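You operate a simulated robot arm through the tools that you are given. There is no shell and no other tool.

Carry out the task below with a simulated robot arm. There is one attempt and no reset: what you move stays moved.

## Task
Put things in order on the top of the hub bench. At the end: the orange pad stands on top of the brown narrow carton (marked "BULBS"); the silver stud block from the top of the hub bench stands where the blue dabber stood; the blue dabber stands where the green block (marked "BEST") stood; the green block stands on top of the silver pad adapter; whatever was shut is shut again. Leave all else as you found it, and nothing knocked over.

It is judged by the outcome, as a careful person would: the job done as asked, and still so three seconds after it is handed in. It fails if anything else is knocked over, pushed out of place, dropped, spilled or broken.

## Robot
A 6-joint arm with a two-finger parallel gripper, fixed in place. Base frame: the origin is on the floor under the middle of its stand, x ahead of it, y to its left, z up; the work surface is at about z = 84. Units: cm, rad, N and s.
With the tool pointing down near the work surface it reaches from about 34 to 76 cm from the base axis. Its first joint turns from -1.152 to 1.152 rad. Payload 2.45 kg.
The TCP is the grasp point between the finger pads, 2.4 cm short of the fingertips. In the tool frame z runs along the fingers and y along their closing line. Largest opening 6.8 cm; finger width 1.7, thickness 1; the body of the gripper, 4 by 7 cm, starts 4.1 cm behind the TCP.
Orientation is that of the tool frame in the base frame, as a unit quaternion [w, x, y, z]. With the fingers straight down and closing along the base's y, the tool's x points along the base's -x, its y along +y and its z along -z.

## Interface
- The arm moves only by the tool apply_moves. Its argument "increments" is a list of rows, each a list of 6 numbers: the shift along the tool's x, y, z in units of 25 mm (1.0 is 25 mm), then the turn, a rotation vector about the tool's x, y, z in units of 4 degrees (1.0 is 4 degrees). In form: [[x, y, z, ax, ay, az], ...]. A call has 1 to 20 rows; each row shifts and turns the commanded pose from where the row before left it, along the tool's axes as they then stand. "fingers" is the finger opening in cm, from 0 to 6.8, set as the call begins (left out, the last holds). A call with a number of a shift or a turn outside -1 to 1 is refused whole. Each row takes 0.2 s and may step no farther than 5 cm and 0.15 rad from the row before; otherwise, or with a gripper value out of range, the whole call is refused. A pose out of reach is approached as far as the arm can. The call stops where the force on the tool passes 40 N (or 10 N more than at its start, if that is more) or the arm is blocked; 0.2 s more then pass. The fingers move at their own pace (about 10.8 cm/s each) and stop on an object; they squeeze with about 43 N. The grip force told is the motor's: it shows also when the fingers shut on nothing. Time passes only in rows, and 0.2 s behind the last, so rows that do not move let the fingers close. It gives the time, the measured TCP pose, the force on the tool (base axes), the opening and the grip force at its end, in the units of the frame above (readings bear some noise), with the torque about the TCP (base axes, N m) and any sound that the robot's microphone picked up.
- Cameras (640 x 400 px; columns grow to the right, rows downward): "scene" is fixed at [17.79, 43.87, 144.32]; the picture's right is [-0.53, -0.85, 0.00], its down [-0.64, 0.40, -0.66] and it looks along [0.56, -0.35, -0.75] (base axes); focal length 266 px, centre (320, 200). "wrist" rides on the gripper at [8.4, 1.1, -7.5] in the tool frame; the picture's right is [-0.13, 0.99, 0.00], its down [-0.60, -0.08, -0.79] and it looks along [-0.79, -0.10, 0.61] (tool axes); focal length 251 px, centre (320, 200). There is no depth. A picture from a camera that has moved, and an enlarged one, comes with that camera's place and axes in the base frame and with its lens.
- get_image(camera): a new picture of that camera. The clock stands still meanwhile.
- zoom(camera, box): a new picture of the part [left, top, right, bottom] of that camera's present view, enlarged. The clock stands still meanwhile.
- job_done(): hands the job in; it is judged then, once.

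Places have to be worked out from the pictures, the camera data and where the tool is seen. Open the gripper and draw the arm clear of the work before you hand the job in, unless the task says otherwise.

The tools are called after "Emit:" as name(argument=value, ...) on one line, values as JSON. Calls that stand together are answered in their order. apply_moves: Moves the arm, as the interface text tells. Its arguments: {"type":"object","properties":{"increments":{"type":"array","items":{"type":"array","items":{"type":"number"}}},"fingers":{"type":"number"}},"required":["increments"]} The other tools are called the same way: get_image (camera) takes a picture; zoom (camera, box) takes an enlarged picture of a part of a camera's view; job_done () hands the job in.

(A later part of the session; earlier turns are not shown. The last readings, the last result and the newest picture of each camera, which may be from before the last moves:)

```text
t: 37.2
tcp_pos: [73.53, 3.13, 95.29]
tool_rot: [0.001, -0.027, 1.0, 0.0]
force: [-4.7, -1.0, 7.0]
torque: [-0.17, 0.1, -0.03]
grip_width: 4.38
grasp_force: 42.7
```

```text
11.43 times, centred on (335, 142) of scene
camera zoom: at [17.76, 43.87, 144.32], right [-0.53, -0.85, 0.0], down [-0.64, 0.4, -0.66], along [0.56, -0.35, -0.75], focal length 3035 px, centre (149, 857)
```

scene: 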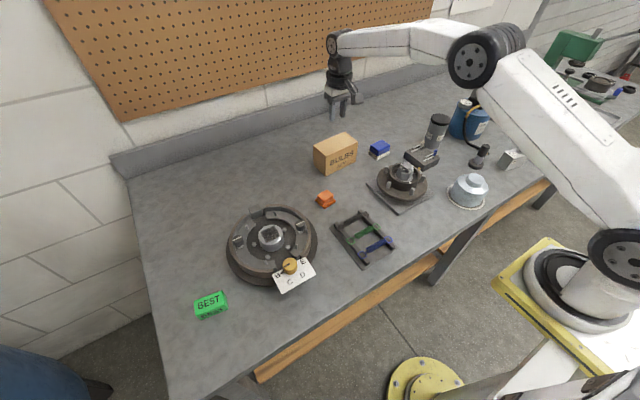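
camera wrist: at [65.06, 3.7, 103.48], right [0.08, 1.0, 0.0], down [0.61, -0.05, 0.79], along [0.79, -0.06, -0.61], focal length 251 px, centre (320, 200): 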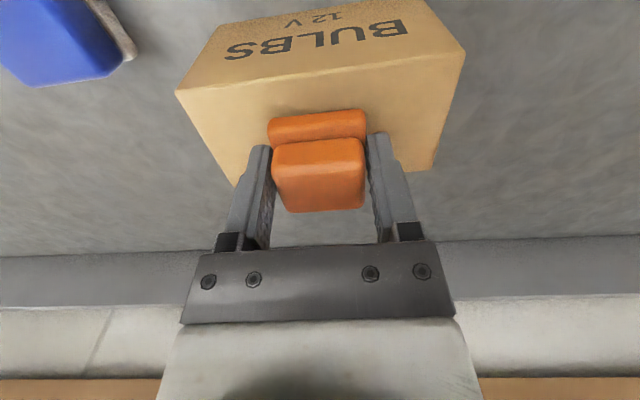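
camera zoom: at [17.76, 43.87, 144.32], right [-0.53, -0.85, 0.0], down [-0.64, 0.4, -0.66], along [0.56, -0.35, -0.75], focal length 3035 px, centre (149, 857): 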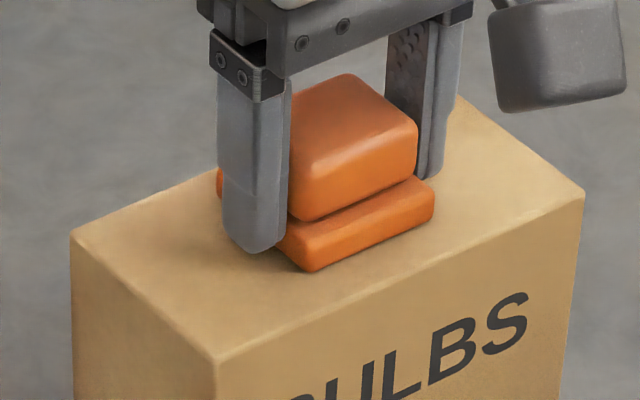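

Contact is confirmed (7 N upward). I open the fingers and lift straight up.

Emit:
apply_moves(increments=[[0, 0, -0.03, 0, 0, 0], [0, 0, 0, 0, 0, 0], [0, 0, 0, 0, 0, 0]], fingers=5.5)

Emit:
apply_moves(increments=[[0, 0, -0.3, 0, 0, 0], [0, 0, -0.6, 0, 0, 0], [0, 0, -1, 0, 0, 0], [0, 0, -1, 0, 0, 0], [0, 0, -1, 0, 0, 0], [0, 0, 0, 0, 0, 0]])

Emit:
get_image(camera="wrist")

Emit:
get_image(camera="scene")

```text
t: 38.0
tcp_pos: [73.44, 3.23, 95.37]
tool_rot: [-0.001, -0.026, 1.0, -0.001]
force: [-0.8, 0.2, 0.0]
torque: [0.0, -0.02, -0.02]
grip_width: 5.51
grasp_force: 0.0
```

```text
t: 39.4
tcp_pos: [73.58, 3.08, 105.06]
tool_rot: [0.001, -0.026, 1.0, 0.0]
force: [-0.3, 0.2, 0.4]
torque: [-0.01, 0.0, -0.01]
grip_width: 5.49
grasp_force: 0.0
```

```text
taken
camera wrist: at [65.1, 3.77, 112.6], right [0.08, 1.0, 0.0], down [0.61, -0.05, 0.79], along [0.79, -0.06, -0.61], focal length 251 px, centre (320, 200)
```

wrist: 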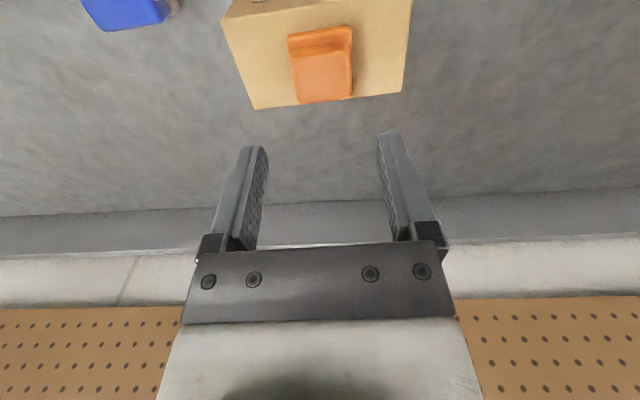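

```text
taken
```

scene: 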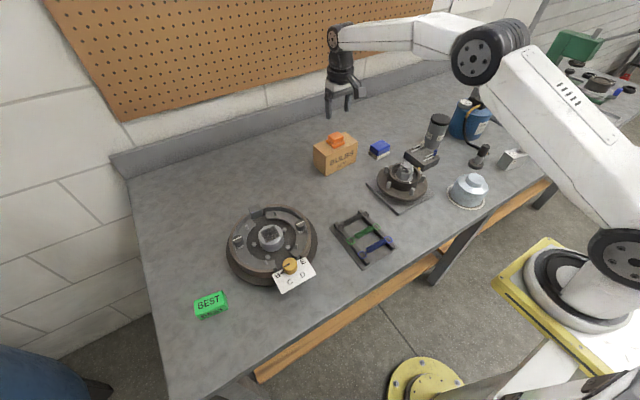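

The orange pad stands squarely on the carton. Next the green block: I travel at z≈105 to above its estimated place (48,53).

Emit:
apply_moves(increments=[[0.3, 0.6, 0, 0, 0, 0], [0.45, 1, 0, 0, 0, 0], [0.45, 1, 0, 0, 0, 0], [0.45, 1, 0, 0, 0, 0], [0.45, 1, 0, 0, 0, 0], [0.45, 1, 0, 0, 0, 0], [0.45, 1, 0, 0, 0, 0], [0.45, 1, 0, 0, 0, 0], [0.45, 1, 0, 0, 0, 0], [0.45, 1, 0, 0, 0, 0], [0.45, 1, 0, 0, 0, 0], [0.45, 1, 0, 0, 0, 0], [0.45, 1, 0, 0, 0, 0], [0.45, 1, 0, 0, 0, 0], [0.45, 1, 0, 0, 0, 0], [0.45, 1, 0, 0, 0, 0], [0.45, 1, 0, 0, 0, 0], [0.45, 1, 0, 0, 0, 0], [0.45, 1, 0, 0, 0, 0], [0.3, 0.6, 0, 0, 0, 0]], fingers=6.8)

Emit:
get_image(camera="wrist")

```text
t: 43.6
tcp_pos: [49.17, 50.09, 105.17]
tool_rot: [0.0, -0.026, 1.0, -0.001]
force: [-0.5, 0.1, 0.4]
torque: [0.01, 0.01, -0.02]
grip_width: 6.81
grasp_force: 0.0
```

```text
taken
camera wrist: at [40.75, 50.86, 112.62], right [0.08, 1.0, 0.0], down [0.61, -0.05, 0.79], along [0.79, -0.06, -0.61], focal length 251 px, centre (320, 200)
```

wrist: 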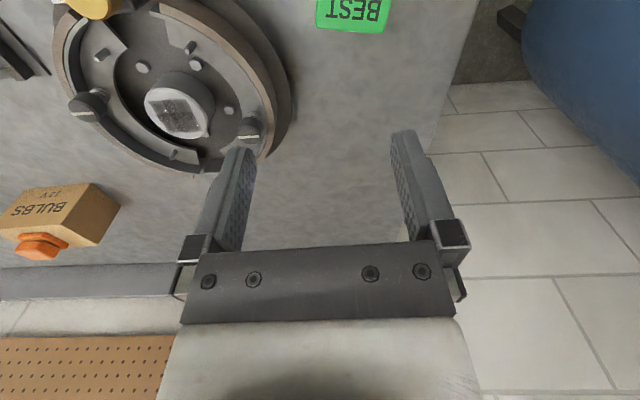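

The green block is visible near the top of the view. I zoom on both it and the drum's central cylinder from this new angle.

Emit:
zoom(camera="wrist", box=[130, 60, 230, 150])

Emit:
zoom(camera="wrist", box=[300, 0, 420, 60])

```text
4.44 times, centred on (180, 105) of wrist
camera zoom: at [40.75, 50.86, 112.62], right [0.08, 1.0, 0.0], down [0.61, -0.05, 0.79], along [0.79, -0.06, -0.61], focal length 1118 px, centre (942, 622)
```

zoom: 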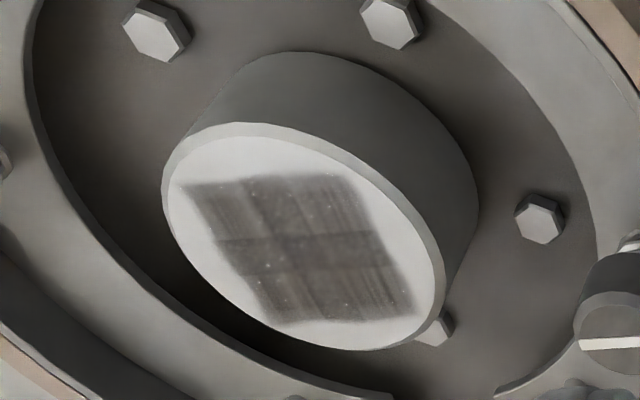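

```text
5.33 times, centred on (360, 30) of wrist
camera zoom: at [40.75, 50.86, 112.62], right [0.08, 1.0, 0.0], down [0.61, -0.05, 0.79], along [0.79, -0.06, -0.61], focal length 1341 px, centre (107, 1107)
```

zoom: 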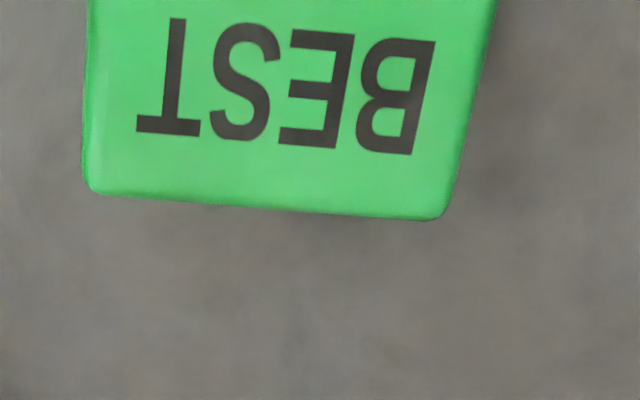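

The drum's cylinder is part of the brake rig; I stay with the "11 cm" lift-pad adapter. The green block's long side (≈5.5 cm) lies about 8° off the y axis near (47,53); I move above it, turn +11° and go lower for a measured look.

Emit:
apply_moves(increments=[[0.37, 0.58, 0, 0, 0, 0], [0.37, 0.58, 0, 0, 0, 0], [0, 0, 0.6, 0, 0, 0.9], [0, 0, 0.7, 0, 0, 0.9], [0, 0, 0.7, 0, 0, 0.95], [0, 0, 0, 0, 0, 0]])

Emit:
get_image(camera="wrist")

Emit:
zoom(camera="wrist", box=[240, 0, 400, 100])

```text
t: 45.0
tcp_pos: [47.38, 52.82, 99.88]
tool_rot: [0.0, 0.071, 0.997, -0.001]
force: [0.2, 0.0, -0.7]
torque: [-0.01, -0.01, 0.01]
grip_width: 6.77
grasp_force: 0.1
```

```text
taken
camera wrist: at [39.17, 55.18, 107.44], right [0.27, 0.96, 0.0], down [0.59, -0.16, 0.79], along [0.76, -0.21, -0.61], focal length 251 px, centre (320, 200)
```

wrist: 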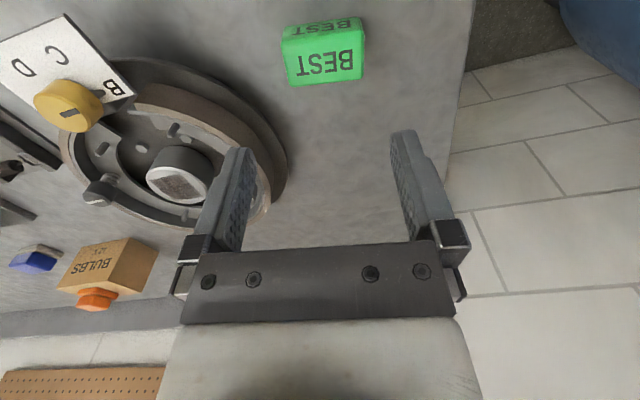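

```text
4.00 times, centred on (320, 50) of wrist
camera zoom: at [39.17, 55.18, 107.44], right [0.27, 0.96, 0.0], down [0.59, -0.16, 0.79], along [0.76, -0.21, -0.61], focal length 1006 px, centre (320, 800)
```

zoom: 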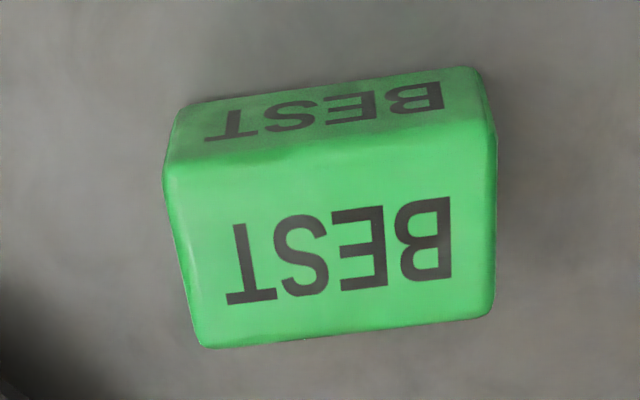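

In the tool frame the block spans ≈3.4×6.0 cm, 2.9 cm tall, with its centre at base ≈(47.85,53.1); I note that as the dabber's later place. I'll grip across its short side, so I turn the tool by about -89° here at z≈100.

Emit:
apply_moves(increments=[[0, 0, 0, 0, 0, -1], [0, 0, 0, 0, 0, -1], [0, 0, 0, 0, 0, -1], [0, 0, 0, 0, 0, -1], [0, 0, 0, 0, 0, -1], [0, 0, 0, 0, 0, -1], [0, 0, 0, 0, 0, -1], [0, 0, 0, 0, 0, -1], [0, 0, 0, 0, 0, -1], [0, 0, 0, 0, 0, -1], [0, 0, 0, 0, 0, -1], [0, 0, 0, 0, 0, -1], [0, 0, 0, 0, 0, -1], [0, 0, 0, 0, 0, -1], [0, 0, 0, 0, 0, -1], [0, 0, 0, 0, 0, -1], [0, 0, 0, 0, 0, -1], [0, 0, 0, 0, 0, -1], [0, 0, 0, 0, 0, -1], [0, 0, 0, 0, 0, -1]])

Emit:
apply_moves(increments=[[0, 0, 0, 0, 0, -1], [0, 0, 0, 0, 0, -1], [-0.127, -0.182, 0, 0, 0, -0.17], [0, 0, 0, 0, 0, 0]])

Emit:
get_image(camera="wrist")

Emit:
zoom(camera="wrist", box=[240, 0, 400, 100])

```text
t: 49.2
tcp_pos: [47.39, 52.69, 99.96]
tool_rot: [0.001, -0.589, 0.808, 0.0]
force: [-0.7, -0.1, -0.5]
torque: [0.03, 0.03, 0.0]
grip_width: 6.79
grasp_force: 0.1
```

```text
t: 50.2
tcp_pos: [47.87, 52.93, 99.85]
tool_rot: [0.0, -0.647, 0.762, 0.0]
force: [-0.7, 0.2, 0.9]
torque: [0.01, 0.01, -0.01]
grip_width: 6.79
grasp_force: 0.2
```

```text
taken
camera wrist: at [45.38, 44.94, 107.34], right [-0.96, 0.29, 0.0], down [0.18, 0.58, 0.79], along [0.23, 0.76, -0.61], focal length 251 px, centre (320, 200)
```

wrist: 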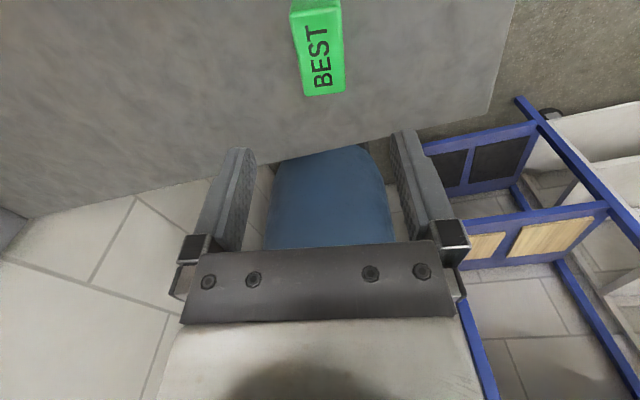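

```text
4.00 times, centred on (320, 50) of wrist
camera zoom: at [45.38, 44.94, 107.34], right [-0.96, 0.29, 0.0], down [0.18, 0.58, 0.79], along [0.23, 0.76, -0.61], focal length 1006 px, centre (320, 800)
```

zoom: 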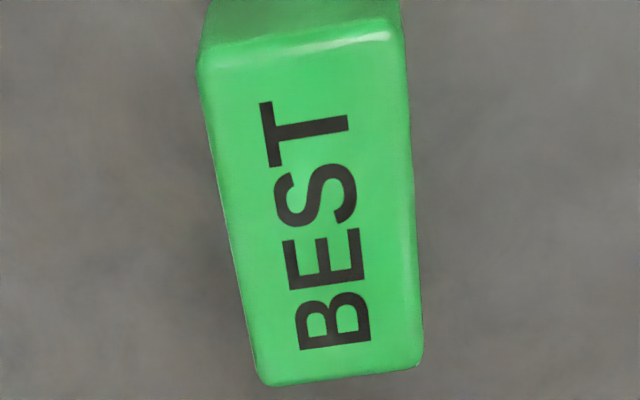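

The block is centred (within 2 mm) and aligned between the fingers, 3.45 cm wide. I descend to z≈86.9 and close.

Emit:
apply_moves(increments=[[-0.06, 0, 1, 0, 0, 0], [0, 0, 1, 0, 0, 0], [0, 0, 1, 0, 0, 0], [0, 0, 1, 0, 0, 0], [0, 0, 0.8, 0, 0, 0], [0, 0, 0.38, 0, 0, 0], [0, 0, 0, 0, 0, 0]])

Emit:
zoom(camera="wrist", box=[200, 60, 440, 260])

```text
t: 51.8
tcp_pos: [47.88, 53.11, 87.13]
tool_rot: [0.001, -0.647, 0.762, 0.0]
force: [0.8, -0.6, 0.1]
torque: [0.02, -0.01, 0.01]
grip_width: 6.8
grasp_force: 0.2
```

```text
2.00 times, centred on (320, 160) of wrist
camera zoom: at [45.43, 45.11, 94.59], right [-0.96, 0.29, 0.0], down [0.18, 0.58, 0.79], along [0.23, 0.76, -0.61], focal length 503 px, centre (320, 280)
```

zoom: 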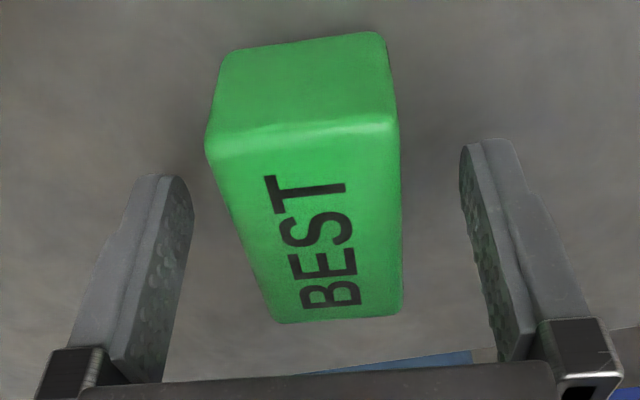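

Positioned well. I close on the block and lift gently to test the hold.

Emit:
apply_moves(increments=[[0, 0, 0, 0, 0, 0], [0, 0, 0, 0, 0, 0], [0, 0, 0, 0, 0, 0], [0, 0, 0, 0, 0, 0]], fingers=1.5)

Emit:
apply_moves(increments=[[0, 0, -0.1, 0, 0, 0], [0, 0, -0.2, 0, 0, 0], [0, 0, -0.3, 0, 0, 0], [0, 0, -0.4, 0, 0, 0], [0, 0, 0, 0, 0, 0]])

Emit:
zoom(camera="wrist", box=[200, 60, 440, 260])

```text
t: 52.8
tcp_pos: [47.85, 53.09, 87.15]
tool_rot: [0.0, -0.647, 0.762, 0.0]
force: [-1.0, 1.0, -0.4]
torque: [0.01, 0.02, 0.04]
grip_width: 3.51
grasp_force: 43.3
```

```text
t: 54.0
tcp_pos: [47.92, 52.99, 89.68]
tool_rot: [0.0, -0.648, 0.762, 0.0]
force: [0.7, -0.5, -0.9]
torque: [-0.01, 0.01, 0.01]
grip_width: 3.51
grasp_force: 42.4
```

```text
2.00 times, centred on (320, 160) of wrist
camera zoom: at [45.5, 45.07, 97.06], right [-0.96, 0.29, 0.0], down [0.18, 0.58, 0.79], along [0.23, 0.76, -0.61], focal length 503 px, centre (320, 280)
```

zoom: 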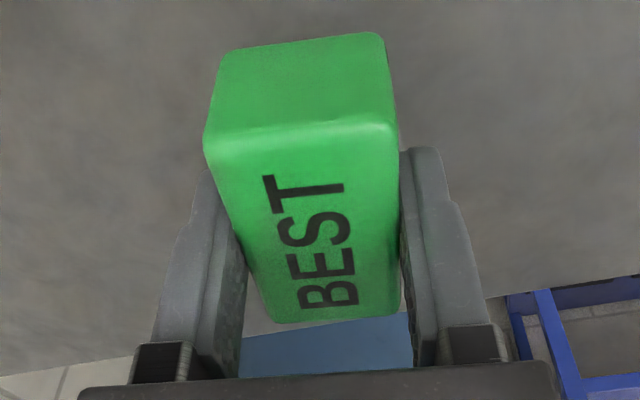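

The grip holds at 3.5 cm; block bottom is 3.15 cm below the TCP. I lift it to z≈112 for the carry.

Emit:
apply_moves(increments=[[0, 0, -0.5, 0, 0, 0], [0, 0, -0.8, 0, 0, 0], [0, 0, -0.9, 0, 0, 0], [0, 0, -0.9, 0, 0, 0], [0, 0, -0.9, 0, 0, 0], [0, 0, -0.9, 0, 0, 0], [0, 0, -0.9, 0, 0, 0], [0, 0, -0.9, 0, 0, 0], [0, 0, -0.9, 0, 0, 0], [0, 0, -0.9, 0, 0, 0], [0, 0, -0.5, 0, 0, 0]])

Emit:
apply_moves(increments=[[0.44, -0.16, 0, 0, 0, -0.0], [0.879, -0.328, 0, 0, 0, 1], [0.853, -0.388, 0, 0, 0, 1], [0.824, -0.447, 0, 0, 0, 1], [0.791, -0.504, 0, 0, 0, 1], [0.754, -0.558, 0, 0, 0, 1], [0.713, -0.609, 0, 0, 0, 1], [0.669, -0.656, 0, 0, 0, 1], [0.621, -0.701, 0, 0, 0, 1], [0.571, -0.743, 0, 0, 0, 1], [0.518, -0.781, 0, 0, 0, 1], [0.462, -0.815, 0, 0, 0, 1], [0.403, -0.846, 0, 0, 0, 1], [0.344, -0.872, 0, 0, 0, 1], [0.283, -0.894, 0, 0, 0, 1], [0.219, -0.911, 0, 0, 0, 1], [0.156, -0.924, 0, 0, 0, 1], [0.091, -0.932, 0, 0, 0, 1], [0.025, -0.937, 0, 0, 0, 1], [-0.04, -0.937, 0, 0, 0, 1]])

```text
t: 56.4
tcp_pos: [47.81, 53.06, 112.15]
tool_rot: [0.0, -0.648, 0.762, 0.001]
force: [-1.0, 1.2, -1.0]
torque: [-0.02, 0.01, -0.03]
grip_width: 3.52
grasp_force: 43.0
```

```text
t: 60.6
tcp_pos: [56.65, 7.98, 112.1]
tool_rot: [0.0, -0.04, 0.999, 0.0]
force: [0.7, -0.3, -0.6]
torque: [0.02, 0.06, -0.03]
grip_width: 3.52
grasp_force: 42.7
```

The block is still held; I'm at (56.7,8.0). I continue to above the pad adapter (≈(63.6,-32.8)) at the same height.

Emit:
apply_moves(increments=[[-0.08, -0.5, 0, 0, 0, 0], [-0.08, -0.9, 0, 0, 0, 0], [-0.08, -0.95, 0, 0, 0, 0], [-0.08, -0.95, 0, 0, 0, 0], [-0.08, -0.95, 0, 0, 0, 0], [-0.08, -0.95, 0, 0, 0, 0], [-0.08, -0.95, 0, 0, 0, 0], [-0.08, -0.95, 0, 0, 0, 0], [-0.08, -0.95, 0, 0, 0, 0], [-0.08, -0.95, 0, 0, 0, 0], [-0.08, -0.95, 0, 0, 0, 0], [-0.08, -0.95, 0, 0, 0, 0], [-0.08, -0.95, 0, 0, 0, 0], [-0.08, -0.95, 0, 0, 0, 0], [-0.08, -0.95, 0, 0, 0, 0], [-0.08, -0.95, 0, 0, 0, 0], [-0.08, -0.95, 0, 0, 0, 0], [-0.08, -0.8, 0, 0, 0, 0], [-0.03, -0.05, 0, 0, 0, 0]])

Emit:
get_image(camera="wrist")

Emit:
get_image(camera="scene")

```text
t: 64.6
tcp_pos: [63.83, -32.46, 112.13]
tool_rot: [-0.001, -0.041, 0.999, 0.001]
force: [-0.3, -0.1, -0.7]
torque: [0.01, 0.01, 0.0]
grip_width: 3.52
grasp_force: 42.4
```

```text
taken
camera wrist: at [55.27, -32.02, 119.63], right [0.05, 1.0, 0.0], down [0.61, -0.03, 0.79], along [0.79, -0.04, -0.61], focal length 251 px, centre (320, 200)
```

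wrist: 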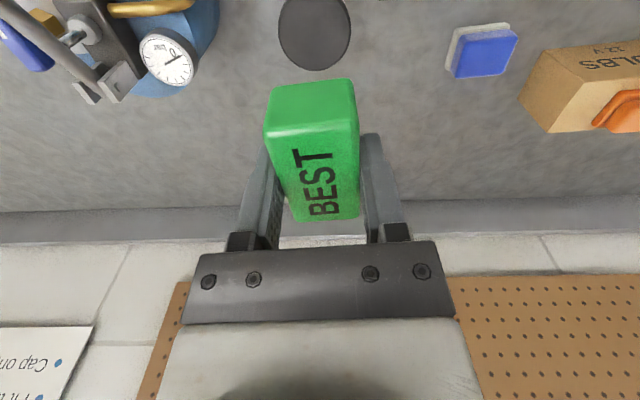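

```text
taken
```

scene: 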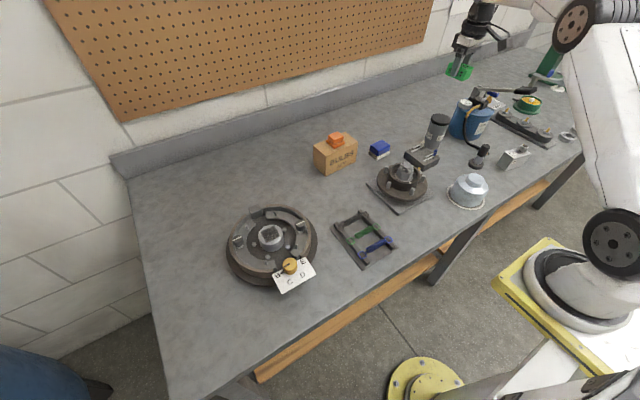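

The adapter's top disc (Ø≈6.5) is centred ≈(63.5,-32.9), about 0.5 cm/0.3 cm off the held block's centre in tool x/y. I correct that and lower to ~8 mm above it.

Emit:
apply_moves(increments=[[0.21, -0.13, 0.5, 0, 0, 0], [0, 0, 0.9, 0, 0, 0], [0, 0, 0.9, 0, 0, 0], [0, 0, 0.9, 0, 0, 0], [0, 0, 0.9, 0, 0, 0], [0, 0, 0.7, 0, 0, 0], [0, 0, 0.4, 0, 0, 0], [0, 0, 0, 0, 0, 0]])

Emit:
get_image(camera="wrist")

Emit:
zoom(camera="scene", box=[395, 70, 485, 150])

```text
t: 66.4
tcp_pos: [63.1, -32.99, 98.98]
tool_rot: [-0.001, -0.042, 0.999, -0.001]
force: [0.1, 0.7, -0.9]
torque: [0.02, 0.0, 0.0]
grip_width: 3.55
grasp_force: 43.2
```

```text
taken
camera wrist: at [54.63, -32.55, 106.55], right [0.05, 1.0, 0.0], down [0.61, -0.03, 0.79], along [0.79, -0.04, -0.61], focal length 251 px, centre (320, 200)
```

wrist: 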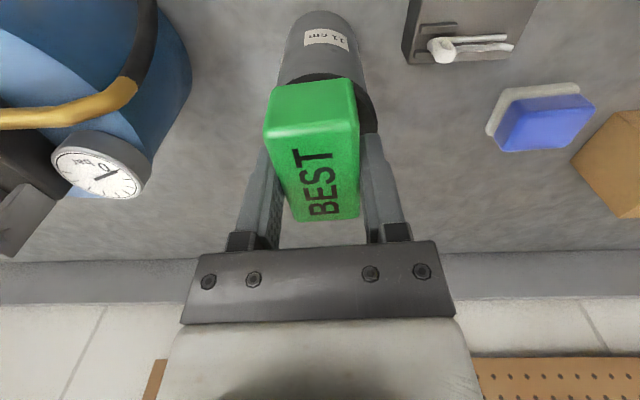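

```text
5.00 times, centred on (440, 110) of scene
camera zoom: at [17.79, 43.87, 144.32], right [-0.53, -0.85, 0.0], down [-0.64, 0.4, -0.66], along [0.56, -0.35, -0.75], focal length 1328 px, centre (-280, 650)
```

zoom: 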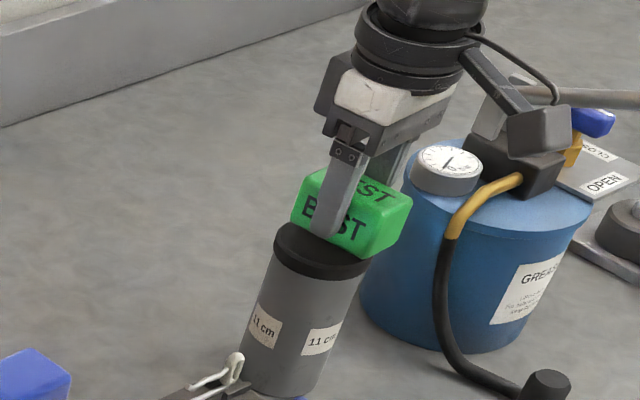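

The block hovers just above the adapter. I zoom in on the wrist view to verify centring before touching down.

Emit:
zoom(camera="wrist", box=[240, 0, 400, 140])

Emit:
zoom(camera="scene", box=[430, 95, 480, 135])

```text
2.86 times, centred on (320, 70) of wrist
camera zoom: at [54.63, -32.55, 106.55], right [0.05, 1.0, 0.0], down [0.61, -0.03, 0.79], along [0.79, -0.04, -0.61], focal length 718 px, centre (320, 571)
```

zoom: 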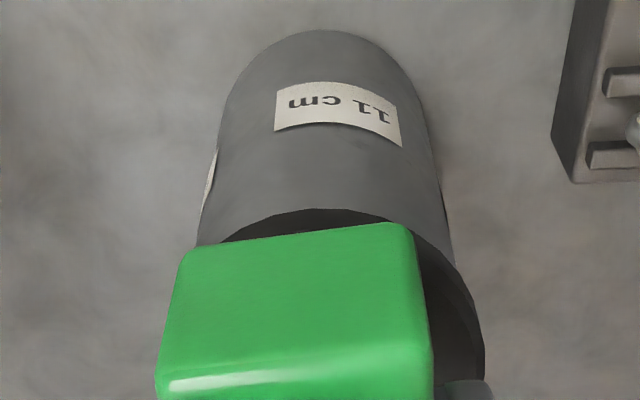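

```text
10.00 times, centred on (455, 115) of scene
camera zoom: at [17.79, 43.87, 144.32], right [-0.53, -0.85, 0.0], down [-0.64, 0.4, -0.66], along [0.56, -0.35, -0.75], focal length 2656 px, centre (-1030, 1050)
```

zoom: 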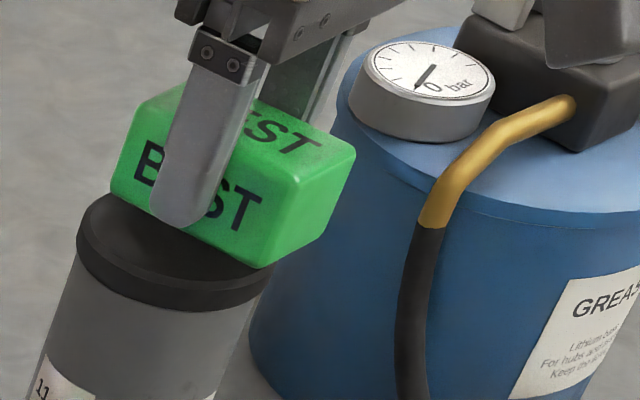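

The block should shift ≈3.5 mm in base +x to be centred on the disc. I do that and lower in small steps to contact.

Emit:
apply_moves(increments=[[-0.14, 0, 0, 0, 0, 0], [0, 0, 0.1, 0, 0, 0], [0, 0, 0.1, 0, 0, 0], [0, 0, 0.04, 0, 0, 0], [0, 0, 0, 0, 0, 0]])

```text
t: 67.6
tcp_pos: [63.55, -32.96, 98.52]
tool_rot: [0.001, -0.041, 0.999, 0.0]
force: [0.0, 0.0, -0.8]
torque: [-0.01, -0.01, -0.02]
grip_width: 3.52
grasp_force: 42.9
```

No contact yet at z≈98.5; I continue in 1 mm steps.

Emit:
apply_moves(increments=[[0, 0, 0.04, 0, 0, 0], [0, 0, 0.04, 0, 0, 0], [0, 0, 0, 0, 0, 0]])

Emit:
zoom(camera="scene", box=[420, 95, 470, 135])

```text
t: 68.4
tcp_pos: [63.68, -32.96, 98.36]
tool_rot: [0.0, -0.041, 0.999, 0.0]
force: [-0.3, 0.7, -0.5]
torque: [0.01, 0.0, 0.0]
grip_width: 3.54
grasp_force: 42.6
```

```text
10.00 times, centred on (445, 115) of scene
camera zoom: at [17.79, 43.87, 144.32], right [-0.53, -0.85, 0.0], down [-0.64, 0.4, -0.66], along [0.56, -0.35, -0.75], focal length 2656 px, centre (-930, 1050)
```

zoom: 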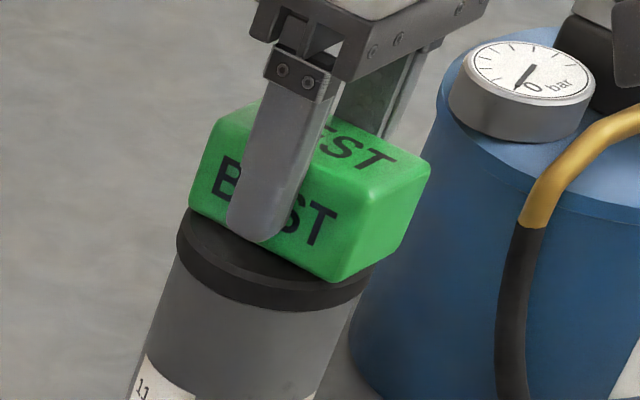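

Very close now; I go on in 1 mm steps until there is contact force.

Emit:
apply_moves(increments=[[0, 0, 0.04, 0, 0, 0], [0, 0, 0.04, 0, 0, 0], [0, 0, 0, 0, 0, 0]])

```text
t: 69.2
tcp_pos: [63.58, -32.98, 98.11]
tool_rot: [0.001, -0.041, 0.999, 0.0]
force: [-0.2, -0.9, 0.7]
torque: [0.03, 0.05, -0.01]
grip_width: 3.53
grasp_force: 43.0
```

Emit:
apply_moves(increments=[[0, 0, 0.04, 0, 0, 0], [0, 0, 0, 0, 0, 0]])

```text
t: 69.8
tcp_pos: [63.71, -33.05, 98.18]
tool_rot: [0.001, -0.042, 0.999, -0.001]
force: [0.9, -0.4, 9.1]
torque: [0.02, 0.12, 0.0]
grip_width: 3.52
grasp_force: 43.0
```

Contact (9 N) at z≈98.1. I ease off slightly, open the fingers and rise straight up.

Emit:
apply_moves(increments=[[0, 0, -0.03, 0, 0, 0], [0, 0, 0, 0, 0, 0], [0, 0, 0, 0, 0, 0]], fingers=5.5)

Emit:
apply_moves(increments=[[0, 0, -0.3, 0, 0, 0], [0, 0, -0.6, 0, 0, 0], [0, 0, -1, 0, 0, 0], [0, 0, -1, 0, 0, 0], [0, 0, -1, 0, 0, 0], [0, 0, -1, 0, 0, 0], [0, 0, 0, 0, 0, 0]])

Emit:
get_image(camera="wrist")

Emit:
zoom(camera="scene", box=[395, 90, 485, 170])

```text
t: 70.6
tcp_pos: [63.55, -33.02, 98.12]
tool_rot: [0.0, -0.04, 0.999, 0.0]
force: [-0.1, 0.1, 0.0]
torque: [-0.01, -0.02, 0.02]
grip_width: 5.51
grasp_force: 0.0
```

```text
t: 72.2
tcp_pos: [63.71, -33.0, 110.34]
tool_rot: [0.0, -0.041, 0.999, 0.0]
force: [-0.1, -0.5, 0.0]
torque: [-0.01, 0.04, 0.0]
grip_width: 5.5
grasp_force: 0.0
```

```text
taken
camera wrist: at [55.17, -32.51, 117.74], right [0.05, 1.0, 0.0], down [0.61, -0.03, 0.79], along [0.79, -0.04, -0.61], focal length 251 px, centre (320, 200)
```

wrist: 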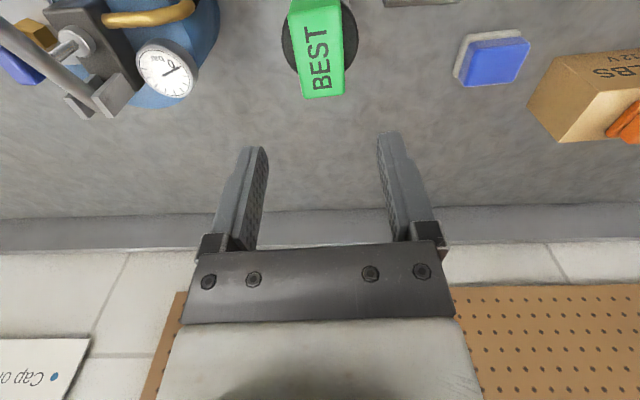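

```text
5.00 times, centred on (440, 130) of scene
camera zoom: at [17.79, 43.87, 144.32], right [-0.53, -0.85, 0.0], down [-0.64, 0.4, -0.66], along [0.56, -0.35, -0.75], focal length 1328 px, centre (-280, 550)
```

zoom: 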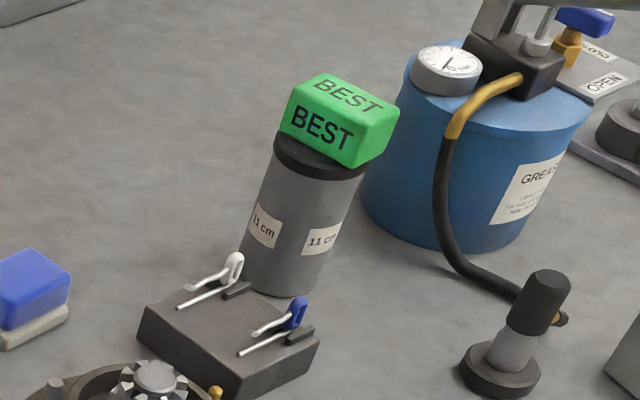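

The green block stands level on the pad adapter. Now to the blue dabber at ≈(70,-13.5): I move above it and take a measured look, to record its exact place.

Emit:
apply_moves(increments=[[-0.2, 0.5, 0, 0, 0, 0], [-0.38, 0.95, 0, 0, 0, 0], [-0.38, 0.95, 0, 0, 0, 0], [-0.38, 0.95, 0, 0, 0, 0], [-0.38, 0.95, 0, 0, 0, 0], [-0.38, 0.95, 0, 0, 0, 0], [-0.38, 0.95, 0, 0, 0, 0], [-0.38, 0.95, 0, 0, 0, 0], [-0.21, 0.39, 0.6, 0, 0, 0], [0, 0, 1, 0, 0, 0], [0, 0, 1, 0, 0, 0], [0, 0, 0.6, 0, 0, 0], [0, 0, 0, 0, 0, 0]], fingers=6.8)

Emit:
get_image(camera="wrist")

Emit:
zoom(camera="wrist", box=[240, 0, 400, 100])

```text
t: 75.0
tcp_pos: [69.51, -13.5, 102.23]
tool_rot: [0.0, -0.041, 0.999, 0.0]
force: [-0.6, -0.8, 0.8]
torque: [-0.03, 0.01, 0.02]
grip_width: 6.84
grasp_force: 0.1
```

```text
taken
camera wrist: at [61.15, -12.89, 109.67], right [0.05, 1.0, 0.0], down [0.61, -0.03, 0.79], along [0.79, -0.04, -0.61], focal length 251 px, centre (320, 200)
```

wrist: 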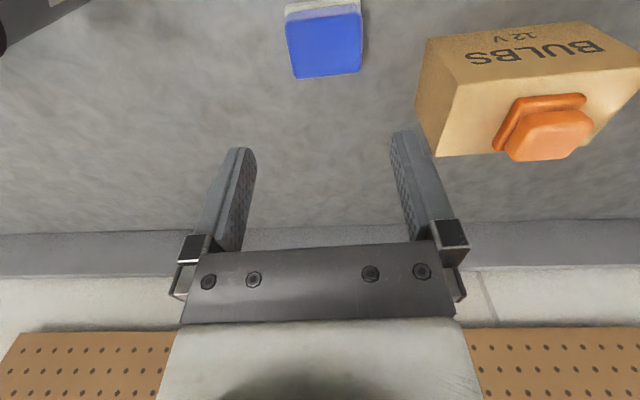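

```text
4.00 times, centred on (320, 50) of wrist
camera zoom: at [61.15, -12.89, 109.67], right [0.05, 1.0, 0.0], down [0.61, -0.03, 0.79], along [0.79, -0.04, -0.61], focal length 1006 px, centre (320, 800)
```

zoom: 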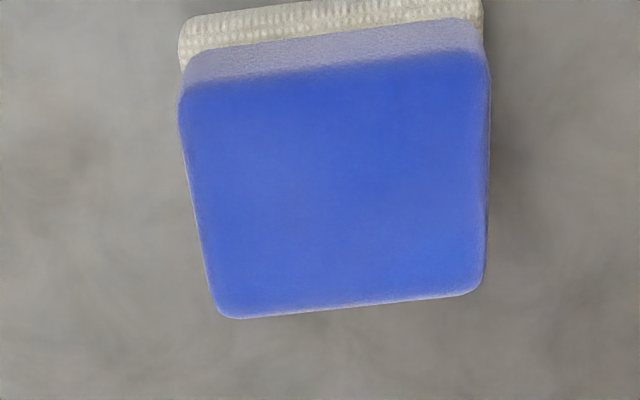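

The dabber (≈6×4.4 cm, ≈3.2 cm tall) is centred ≈(70.0,-13.0) with its long side nearly along y. I turn the tool -88° in place (camera toward the free -y side) to grip it across its short side, then re-measure.

Emit:
apply_moves(increments=[[0, 0, 0, 0, 0, -1], [0, 0, 0, 0, 0, -1], [0, 0, 0, 0, 0, -1], [0, 0, 0, 0, 0, -1], [0, 0, 0, 0, 0, -1], [0, 0, 0, 0, 0, -1], [0, 0, 0, 0, 0, -1], [0, 0, 0, 0, 0, -1], [0, 0, 0, 0, 0, -1], [0, 0, 0, 0, 0, -1], [0, 0, 0, 0, 0, -1], [0, 0, 0, 0, 0, -1], [0, 0, 0, 0, 0, -1], [0, 0, 0, 0, 0, -1], [0, 0, 0, 0, 0, -1], [0, 0, 0, 0, 0, -1], [0, 0, 0, 0, 0, -1], [0, 0, 0, 0, 0, -1], [0, 0, 0, 0, 0, -1], [0, 0, 0, 0, 0, -1]])

Emit:
apply_moves(increments=[[0, 0, 0.6, 0, 0, -1], [0, 0, 0.6, 0, 0, -0.9], [0, 0, 0, 0, 0, 0]])

Emit:
get_image(camera="wrist")

Emit:
zoom(camera="wrist", box=[240, 0, 400, 100])

```text
t: 79.2
tcp_pos: [69.66, -13.54, 102.34]
tool_rot: [0.0, -0.674, 0.739, 0.0]
force: [-0.6, 0.0, 0.1]
torque: [0.02, 0.0, 0.04]
grip_width: 6.8
grasp_force: 0.0
```

```text
t: 80.0
tcp_pos: [69.56, -13.43, 99.02]
tool_rot: [0.0, 0.721, -0.693, 0.0]
force: [-0.1, 0.1, -0.7]
torque: [0.01, 0.0, 0.01]
grip_width: 6.78
grasp_force: 0.0
```

```text
taken
camera wrist: at [68.85, -21.86, 106.61], right [-1.0, 0.09, 0.0], down [0.05, 0.61, 0.79], along [0.07, 0.79, -0.61], focal length 251 px, centre (320, 200)
```

wrist: 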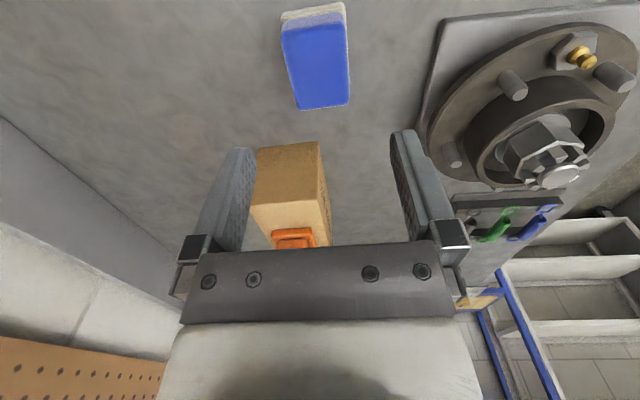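

```text
4.00 times, centred on (320, 50) of wrist
camera zoom: at [68.85, -21.86, 106.61], right [-1.0, 0.09, 0.0], down [0.05, 0.61, 0.79], along [0.07, 0.79, -0.61], focal length 1006 px, centre (320, 800)
```

zoom: 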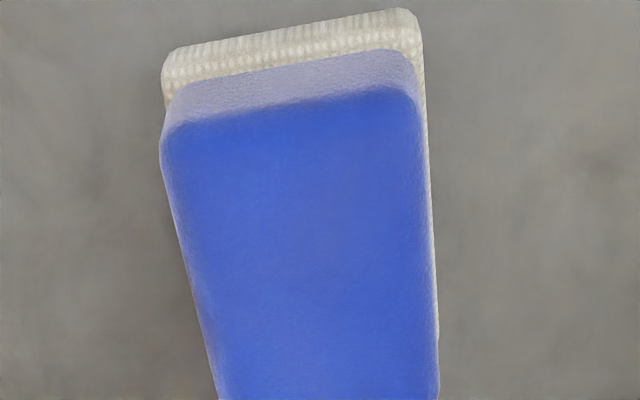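

I take one more zoom to see the dabber's far end for an accurate centre.

Emit:
zoom(camera="wrist", box=[230, 0, 410, 120])

```text
3.33 times, centred on (320, 60) of wrist
camera zoom: at [68.85, -21.86, 106.61], right [-1.0, 0.09, 0.0], down [0.05, 0.61, 0.79], along [0.07, 0.79, -0.61], focal length 838 px, centre (320, 667)
```

zoom: 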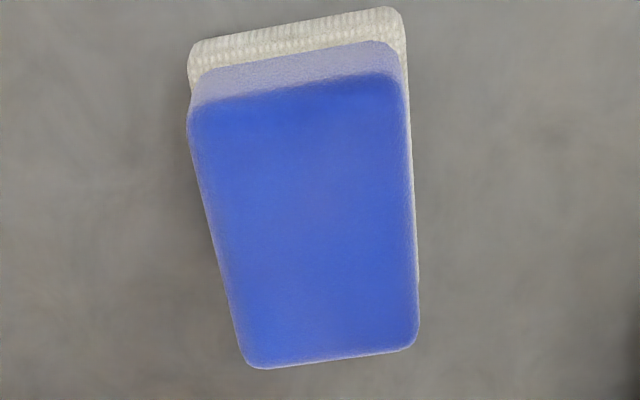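

The dabber is aligned with the tool; its centre works out to base ≈(69.85,-12.9), which I note as the stud block's target. I shift ≈0.7 cm along tool -x, descend to z≈87.1 and check.

Emit:
apply_moves(increments=[[-0.29, -0.09, 0.8, 0, 0, 0], [0, 0, 1, 0, 0, 0], [0, 0, 1, 0, 0, 0], [0, 0, 1, 0, 0, 0], [0, 0, 0.6, 0, 0, 0], [0, 0, 0.36, 0, 0, 0], [0, 0, 0, 0, 0, 0]])

Emit:
get_image(camera="wrist")

Emit:
zoom(camera="wrist", box=[200, 60, 440, 260])

```text
t: 81.6
tcp_pos: [69.86, -12.77, 87.32]
tool_rot: [0.0, 0.721, -0.693, 0.0]
force: [-0.6, -0.1, -0.2]
torque: [0.0, 0.0, 0.0]
grip_width: 6.82
grasp_force: 0.0
```

```text
taken
camera wrist: at [69.15, -21.14, 94.76], right [-1.0, 0.09, 0.0], down [0.05, 0.61, 0.79], along [0.07, 0.79, -0.61], focal length 251 px, centre (320, 200)
```

wrist: 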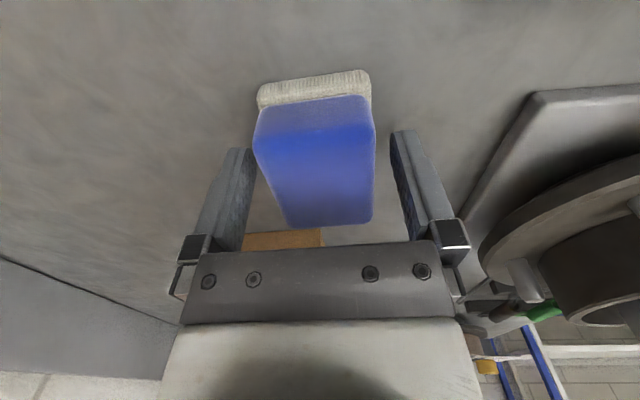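

```text
2.00 times, centred on (320, 160) of wrist
camera zoom: at [69.15, -21.14, 94.76], right [-1.0, 0.09, 0.0], down [0.05, 0.61, 0.79], along [0.07, 0.79, -0.61], focal length 503 px, centre (320, 280)
```

zoom: 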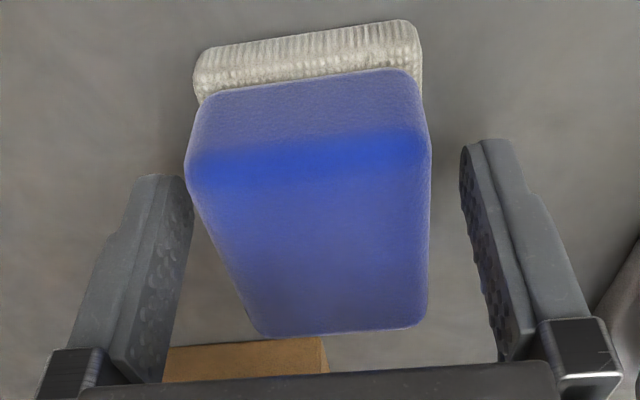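

The dabber is centred between the fingers. I go 5 mm lower so the tips hold its base firmly, close, and test-lift.

Emit:
apply_moves(increments=[[0, 0, 0.19, 0, 0, 0], [0, 0, 0, 0, 0, 0]])

Emit:
apply_moves(increments=[[0, 0, 0, 0, 0, 0], [0, 0, 0, 0, 0, 0], [0, 0, 0, 0, 0, 0], [0, 0, 0, 0, 0, 0]], fingers=2.5)

Emit:
apply_moves(increments=[[0, 0, -0.1, 0, 0, 0], [0, 0, -0.2, 0, 0, 0], [0, 0, -0.3, 0, 0, 0], [0, 0, -0.3, 0, 0, 0], [0, 0, 0, 0, 0, 0]])

Emit:
zoom(camera="wrist", box=[200, 60, 440, 260])

```text
t: 82.2
tcp_pos: [70.03, -12.8, 86.85]
tool_rot: [0.0, 0.721, -0.693, 0.0]
force: [0.4, -0.3, 0.3]
torque: [-0.01, 0.0, 0.01]
grip_width: 6.8
grasp_force: 0.0
```

```text
t: 83.2
tcp_pos: [69.93, -12.79, 86.91]
tool_rot: [0.0, 0.721, -0.693, 0.0]
force: [-0.3, 0.0, 1.6]
torque: [0.03, 0.05, 0.02]
grip_width: 4.7
grasp_force: 42.8
```

```text
t: 84.4
tcp_pos: [69.97, -12.87, 89.02]
tool_rot: [0.0, 0.721, -0.693, 0.0]
force: [-0.5, 0.7, -1.2]
torque: [0.05, 0.02, -0.01]
grip_width: 4.7
grasp_force: 42.6
```

```text
2.00 times, centred on (320, 160) of wrist
camera zoom: at [69.16, -21.17, 96.53], right [-1.0, 0.09, 0.0], down [0.05, 0.61, 0.79], along [0.07, 0.79, -0.61], focal length 503 px, centre (320, 280)
```

zoom: 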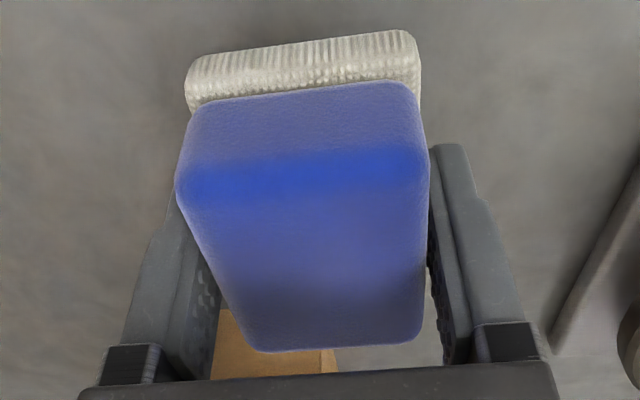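

The dabber is held firmly (4.7 cm). I lift to z≈108, turn ~12° to match the green block's former orientation, and carry it toward (47.87,53.08).

Emit:
apply_moves(increments=[[0, 0, -0.5, 0, 0, 0], [0, 0, -0.8, 0, 0, 0], [0, 0, -0.9, 0, 0, 0], [0, 0, -0.9, 0, 0, 0], [0, 0, -0.9, 0, 0, 0], [0, 0, -0.9, 0, 0, 0], [0, 0, -0.9, 0, 0, 0], [0, 0, -0.9, 0, 0, 0], [0, 0, -0.6, 0, 0, 0.95], [0, 0, -0.3, 0, 0, 1], [0, 0, 0, 0, 0, 1], [-0.4, 0.2, 0, 0, 0, 0], [-0.8, 0.43, 0, 0, 0, 0], [-0.91, 0.486, 0, 0, 0, 0], [-0.91, 0.486, 0, 0, 0, 0], [-0.91, 0.486, 0, 0, 0, 0], [-0.91, 0.486, 0, 0, 0, 0], [-0.91, 0.486, 0, 0, 0, 0], [-0.91, 0.486, 0, 0, 0, 0], [-0.91, 0.486, 0, 0, 0, 0]])

Emit:
apply_moves(increments=[[-0.91, 0.486, 0, 0, 0, 0], [-0.91, 0.486, 0, 0, 0, 0], [-0.91, 0.486, 0, 0, 0, 0], [-0.91, 0.486, 0, 0, 0, 0], [-0.91, 0.486, 0, 0, 0, 0], [-0.91, 0.486, 0, 0, 0, 0], [-0.91, 0.486, 0, 0, 0, 0], [-0.91, 0.486, 0, 0, 0, 0], [-0.91, 0.486, 0, 0, 0, 0], [-0.91, 0.486, 0, 0, 0, 0], [-0.91, 0.486, 0, 0, 0, 0], [-0.91, 0.486, 0, 0, 0, 0], [-0.91, 0.486, 0, 0, 0, 0], [-0.91, 0.486, 0, 0, 0, 0], [-0.91, 0.486, 0, 0, 0, 0], [-0.91, 0.486, 0, 0, 0, 0], [-0.8, 0.43, 0, 0, 0, 0], [-0.4, 0.2, 0, 0, 0, 0], [0, 0, 0, 0, 0, 0]])

```text
t: 88.6
tcp_pos: [62.85, 7.57, 107.86]
tool_rot: [0.0, -0.646, 0.764, 0.0]
force: [0.1, -0.1, -1.5]
torque: [0.0, -0.05, -0.02]
grip_width: 4.67
grasp_force: 43.1
```

```text
t: 92.6
tcp_pos: [48.75, 50.03, 108.03]
tool_rot: [0.0, -0.646, 0.764, -0.001]
force: [0.3, -1.0, -0.9]
torque: [0.0, -0.03, -0.02]
grip_width: 4.71
grasp_force: 42.5
```

I'm at (48.8,50.0). I move the last 3 cm to (47.9,53.0) and descend to about 1 cm above the bench.

Emit:
apply_moves(increments=[[-0.56, 0.267, 0, 0, 0, 0], [-0.555, 0.267, 0, 0, 0, 0], [0, 0, 0.6, 0, 0, 0], [0, 0, 0.9, 0, 0, 0], [0, 0, 0.9, 0, 0, 0], [0, 0, 0.9, 0, 0, 0], [0, 0, 0.9, 0, 0, 0], [0, 0, 0.9, 0, 0, 0], [0, 0, 0.9, 0, 0, 0], [0, 0, 0.9, 0, 0, 0], [0, 0, 0.7, 0, 0, 0], [0, 0, 0.4, 0, 0, 0], [0, 0, 0, 0, 0, 0]])

Emit:
get_image(camera="wrist")

Emit:
get_image(camera="scene")

```text
t: 95.4
tcp_pos: [47.95, 53.0, 88.12]
tool_rot: [0.001, -0.646, 0.763, 0.001]
force: [-0.3, 0.6, -0.6]
torque: [0.0, 0.0, -0.01]
grip_width: 4.68
grasp_force: 43.0
```

```text
taken
camera wrist: at [45.5, 44.89, 95.61], right [-0.96, 0.29, 0.0], down [0.18, 0.58, 0.79], along [0.23, 0.76, -0.61], focal length 251 px, centre (320, 200)
```

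wrist: 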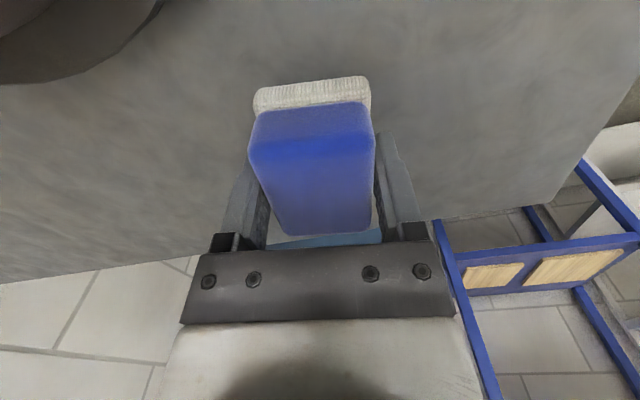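

```text
taken
```

scene: 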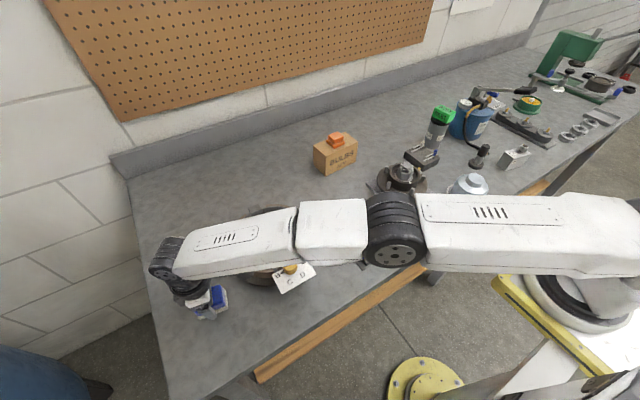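

All looks well. I lower the remaining ~1.2 cm, finishing in 1 mm steps.

Emit:
apply_moves(increments=[[0, 0, 0.15, 0, 0, 0], [0, 0, 0.15, 0, 0, 0], [0, 0, 0.08, 0, 0, 0], [0, 0, 0, 0, 0, 0]])

Emit:
apply_moves(increments=[[0, 0, 0.04, 0, 0, 0], [0, 0, 0.04, 0, 0, 0], [0, 0, 0, 0, 0, 0]])

```text
t: 96.4
tcp_pos: [47.83, 52.91, 87.27]
tool_rot: [0.0, -0.646, 0.763, 0.0]
force: [-0.2, 0.3, -0.7]
torque: [-0.01, 0.0, -0.03]
grip_width: 4.67
grasp_force: 43.1
```

```text
t: 97.2
tcp_pos: [47.93, 52.87, 86.91]
tool_rot: [0.0, -0.647, 0.763, 0.0]
force: [-0.4, 0.3, -1.4]
torque: [0.01, 0.01, -0.01]
grip_width: 4.68
grasp_force: 43.6
```

No contact force yet at z≈86.9; one or two more 1 mm steps.

Emit:
apply_moves(increments=[[0, 0, 0.04, 0, 0, 0], [0, 0, 0, 0, 0, 0]])

```text
t: 97.8
tcp_pos: [47.92, 53.02, 86.84]
tool_rot: [0.0, -0.646, 0.763, 0.0]
force: [0.0, -0.1, -1.0]
torque: [-0.02, 0.0, 0.0]
grip_width: 4.7
grasp_force: 42.6
```

Emit:
apply_moves(increments=[[0, 0, 0.04, 0, 0, 0], [0, 0, 0, 0, 0, 0]])

```text
t: 98.4
tcp_pos: [47.77, 53.01, 86.76]
tool_rot: [0.002, -0.645, 0.764, 0.001]
force: [1.1, 0.2, 4.3]
torque: [-0.14, 0.06, 0.02]
grip_width: 4.68
grasp_force: 43.0
```

Contact (≈4 N). I open the fingers and rise.

Emit:
apply_moves(increments=[[0, 0, 0, 0, 0, 0], [0, 0, 0, 0, 0, 0], [0, 0, 0, 0, 0, 0]], fingers=6.6)

Emit:
apply_moves(increments=[[0, 0, -0.3, 0, 0, 0], [0, 0, -0.6, 0, 0, 0], [0, 0, -1, 0, 0, 0], [0, 0, -1, 0, 0, 0], [0, 0, -1, 0, 0, 0], [0, 0, -1, 0, 0, 0], [0, 0, 0, 0, 0, 0]])

Emit:
zoom(camera="wrist", box=[230, 0, 410, 120])

Emit:
get_image(camera="wrist")

```text
t: 99.2
tcp_pos: [47.82, 52.97, 86.7]
tool_rot: [0.0, -0.646, 0.763, 0.0]
force: [-0.5, -0.4, 0.5]
torque: [-0.01, 0.01, 0.0]
grip_width: 6.58
grasp_force: 0.1
```

```text
t: 100.8
tcp_pos: [47.97, 52.98, 99.03]
tool_rot: [-0.001, -0.646, 0.763, 0.0]
force: [0.6, -0.5, 0.1]
torque: [0.01, -0.02, 0.04]
grip_width: 6.58
grasp_force: 0.2
```

```text
3.33 times, centred on (320, 60) of wrist
camera zoom: at [45.48, 44.94, 106.56], right [-0.96, 0.29, 0.0], down [0.18, 0.58, 0.79], along [0.23, 0.76, -0.61], focal length 838 px, centre (320, 667)
```

zoom: 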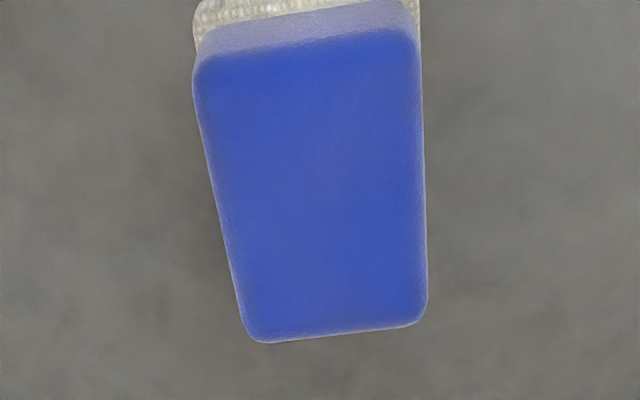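

```text
taken
camera wrist: at [45.48, 44.94, 106.56], right [-0.96, 0.29, 0.0], down [0.18, 0.58, 0.79], along [0.23, 0.76, -0.61], focal length 251 px, centre (320, 200)
```

wrist: 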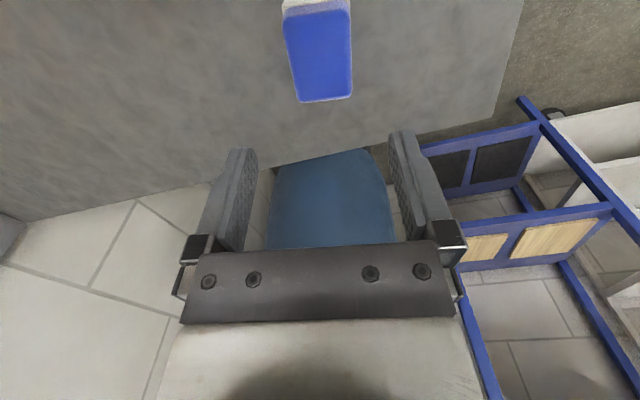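

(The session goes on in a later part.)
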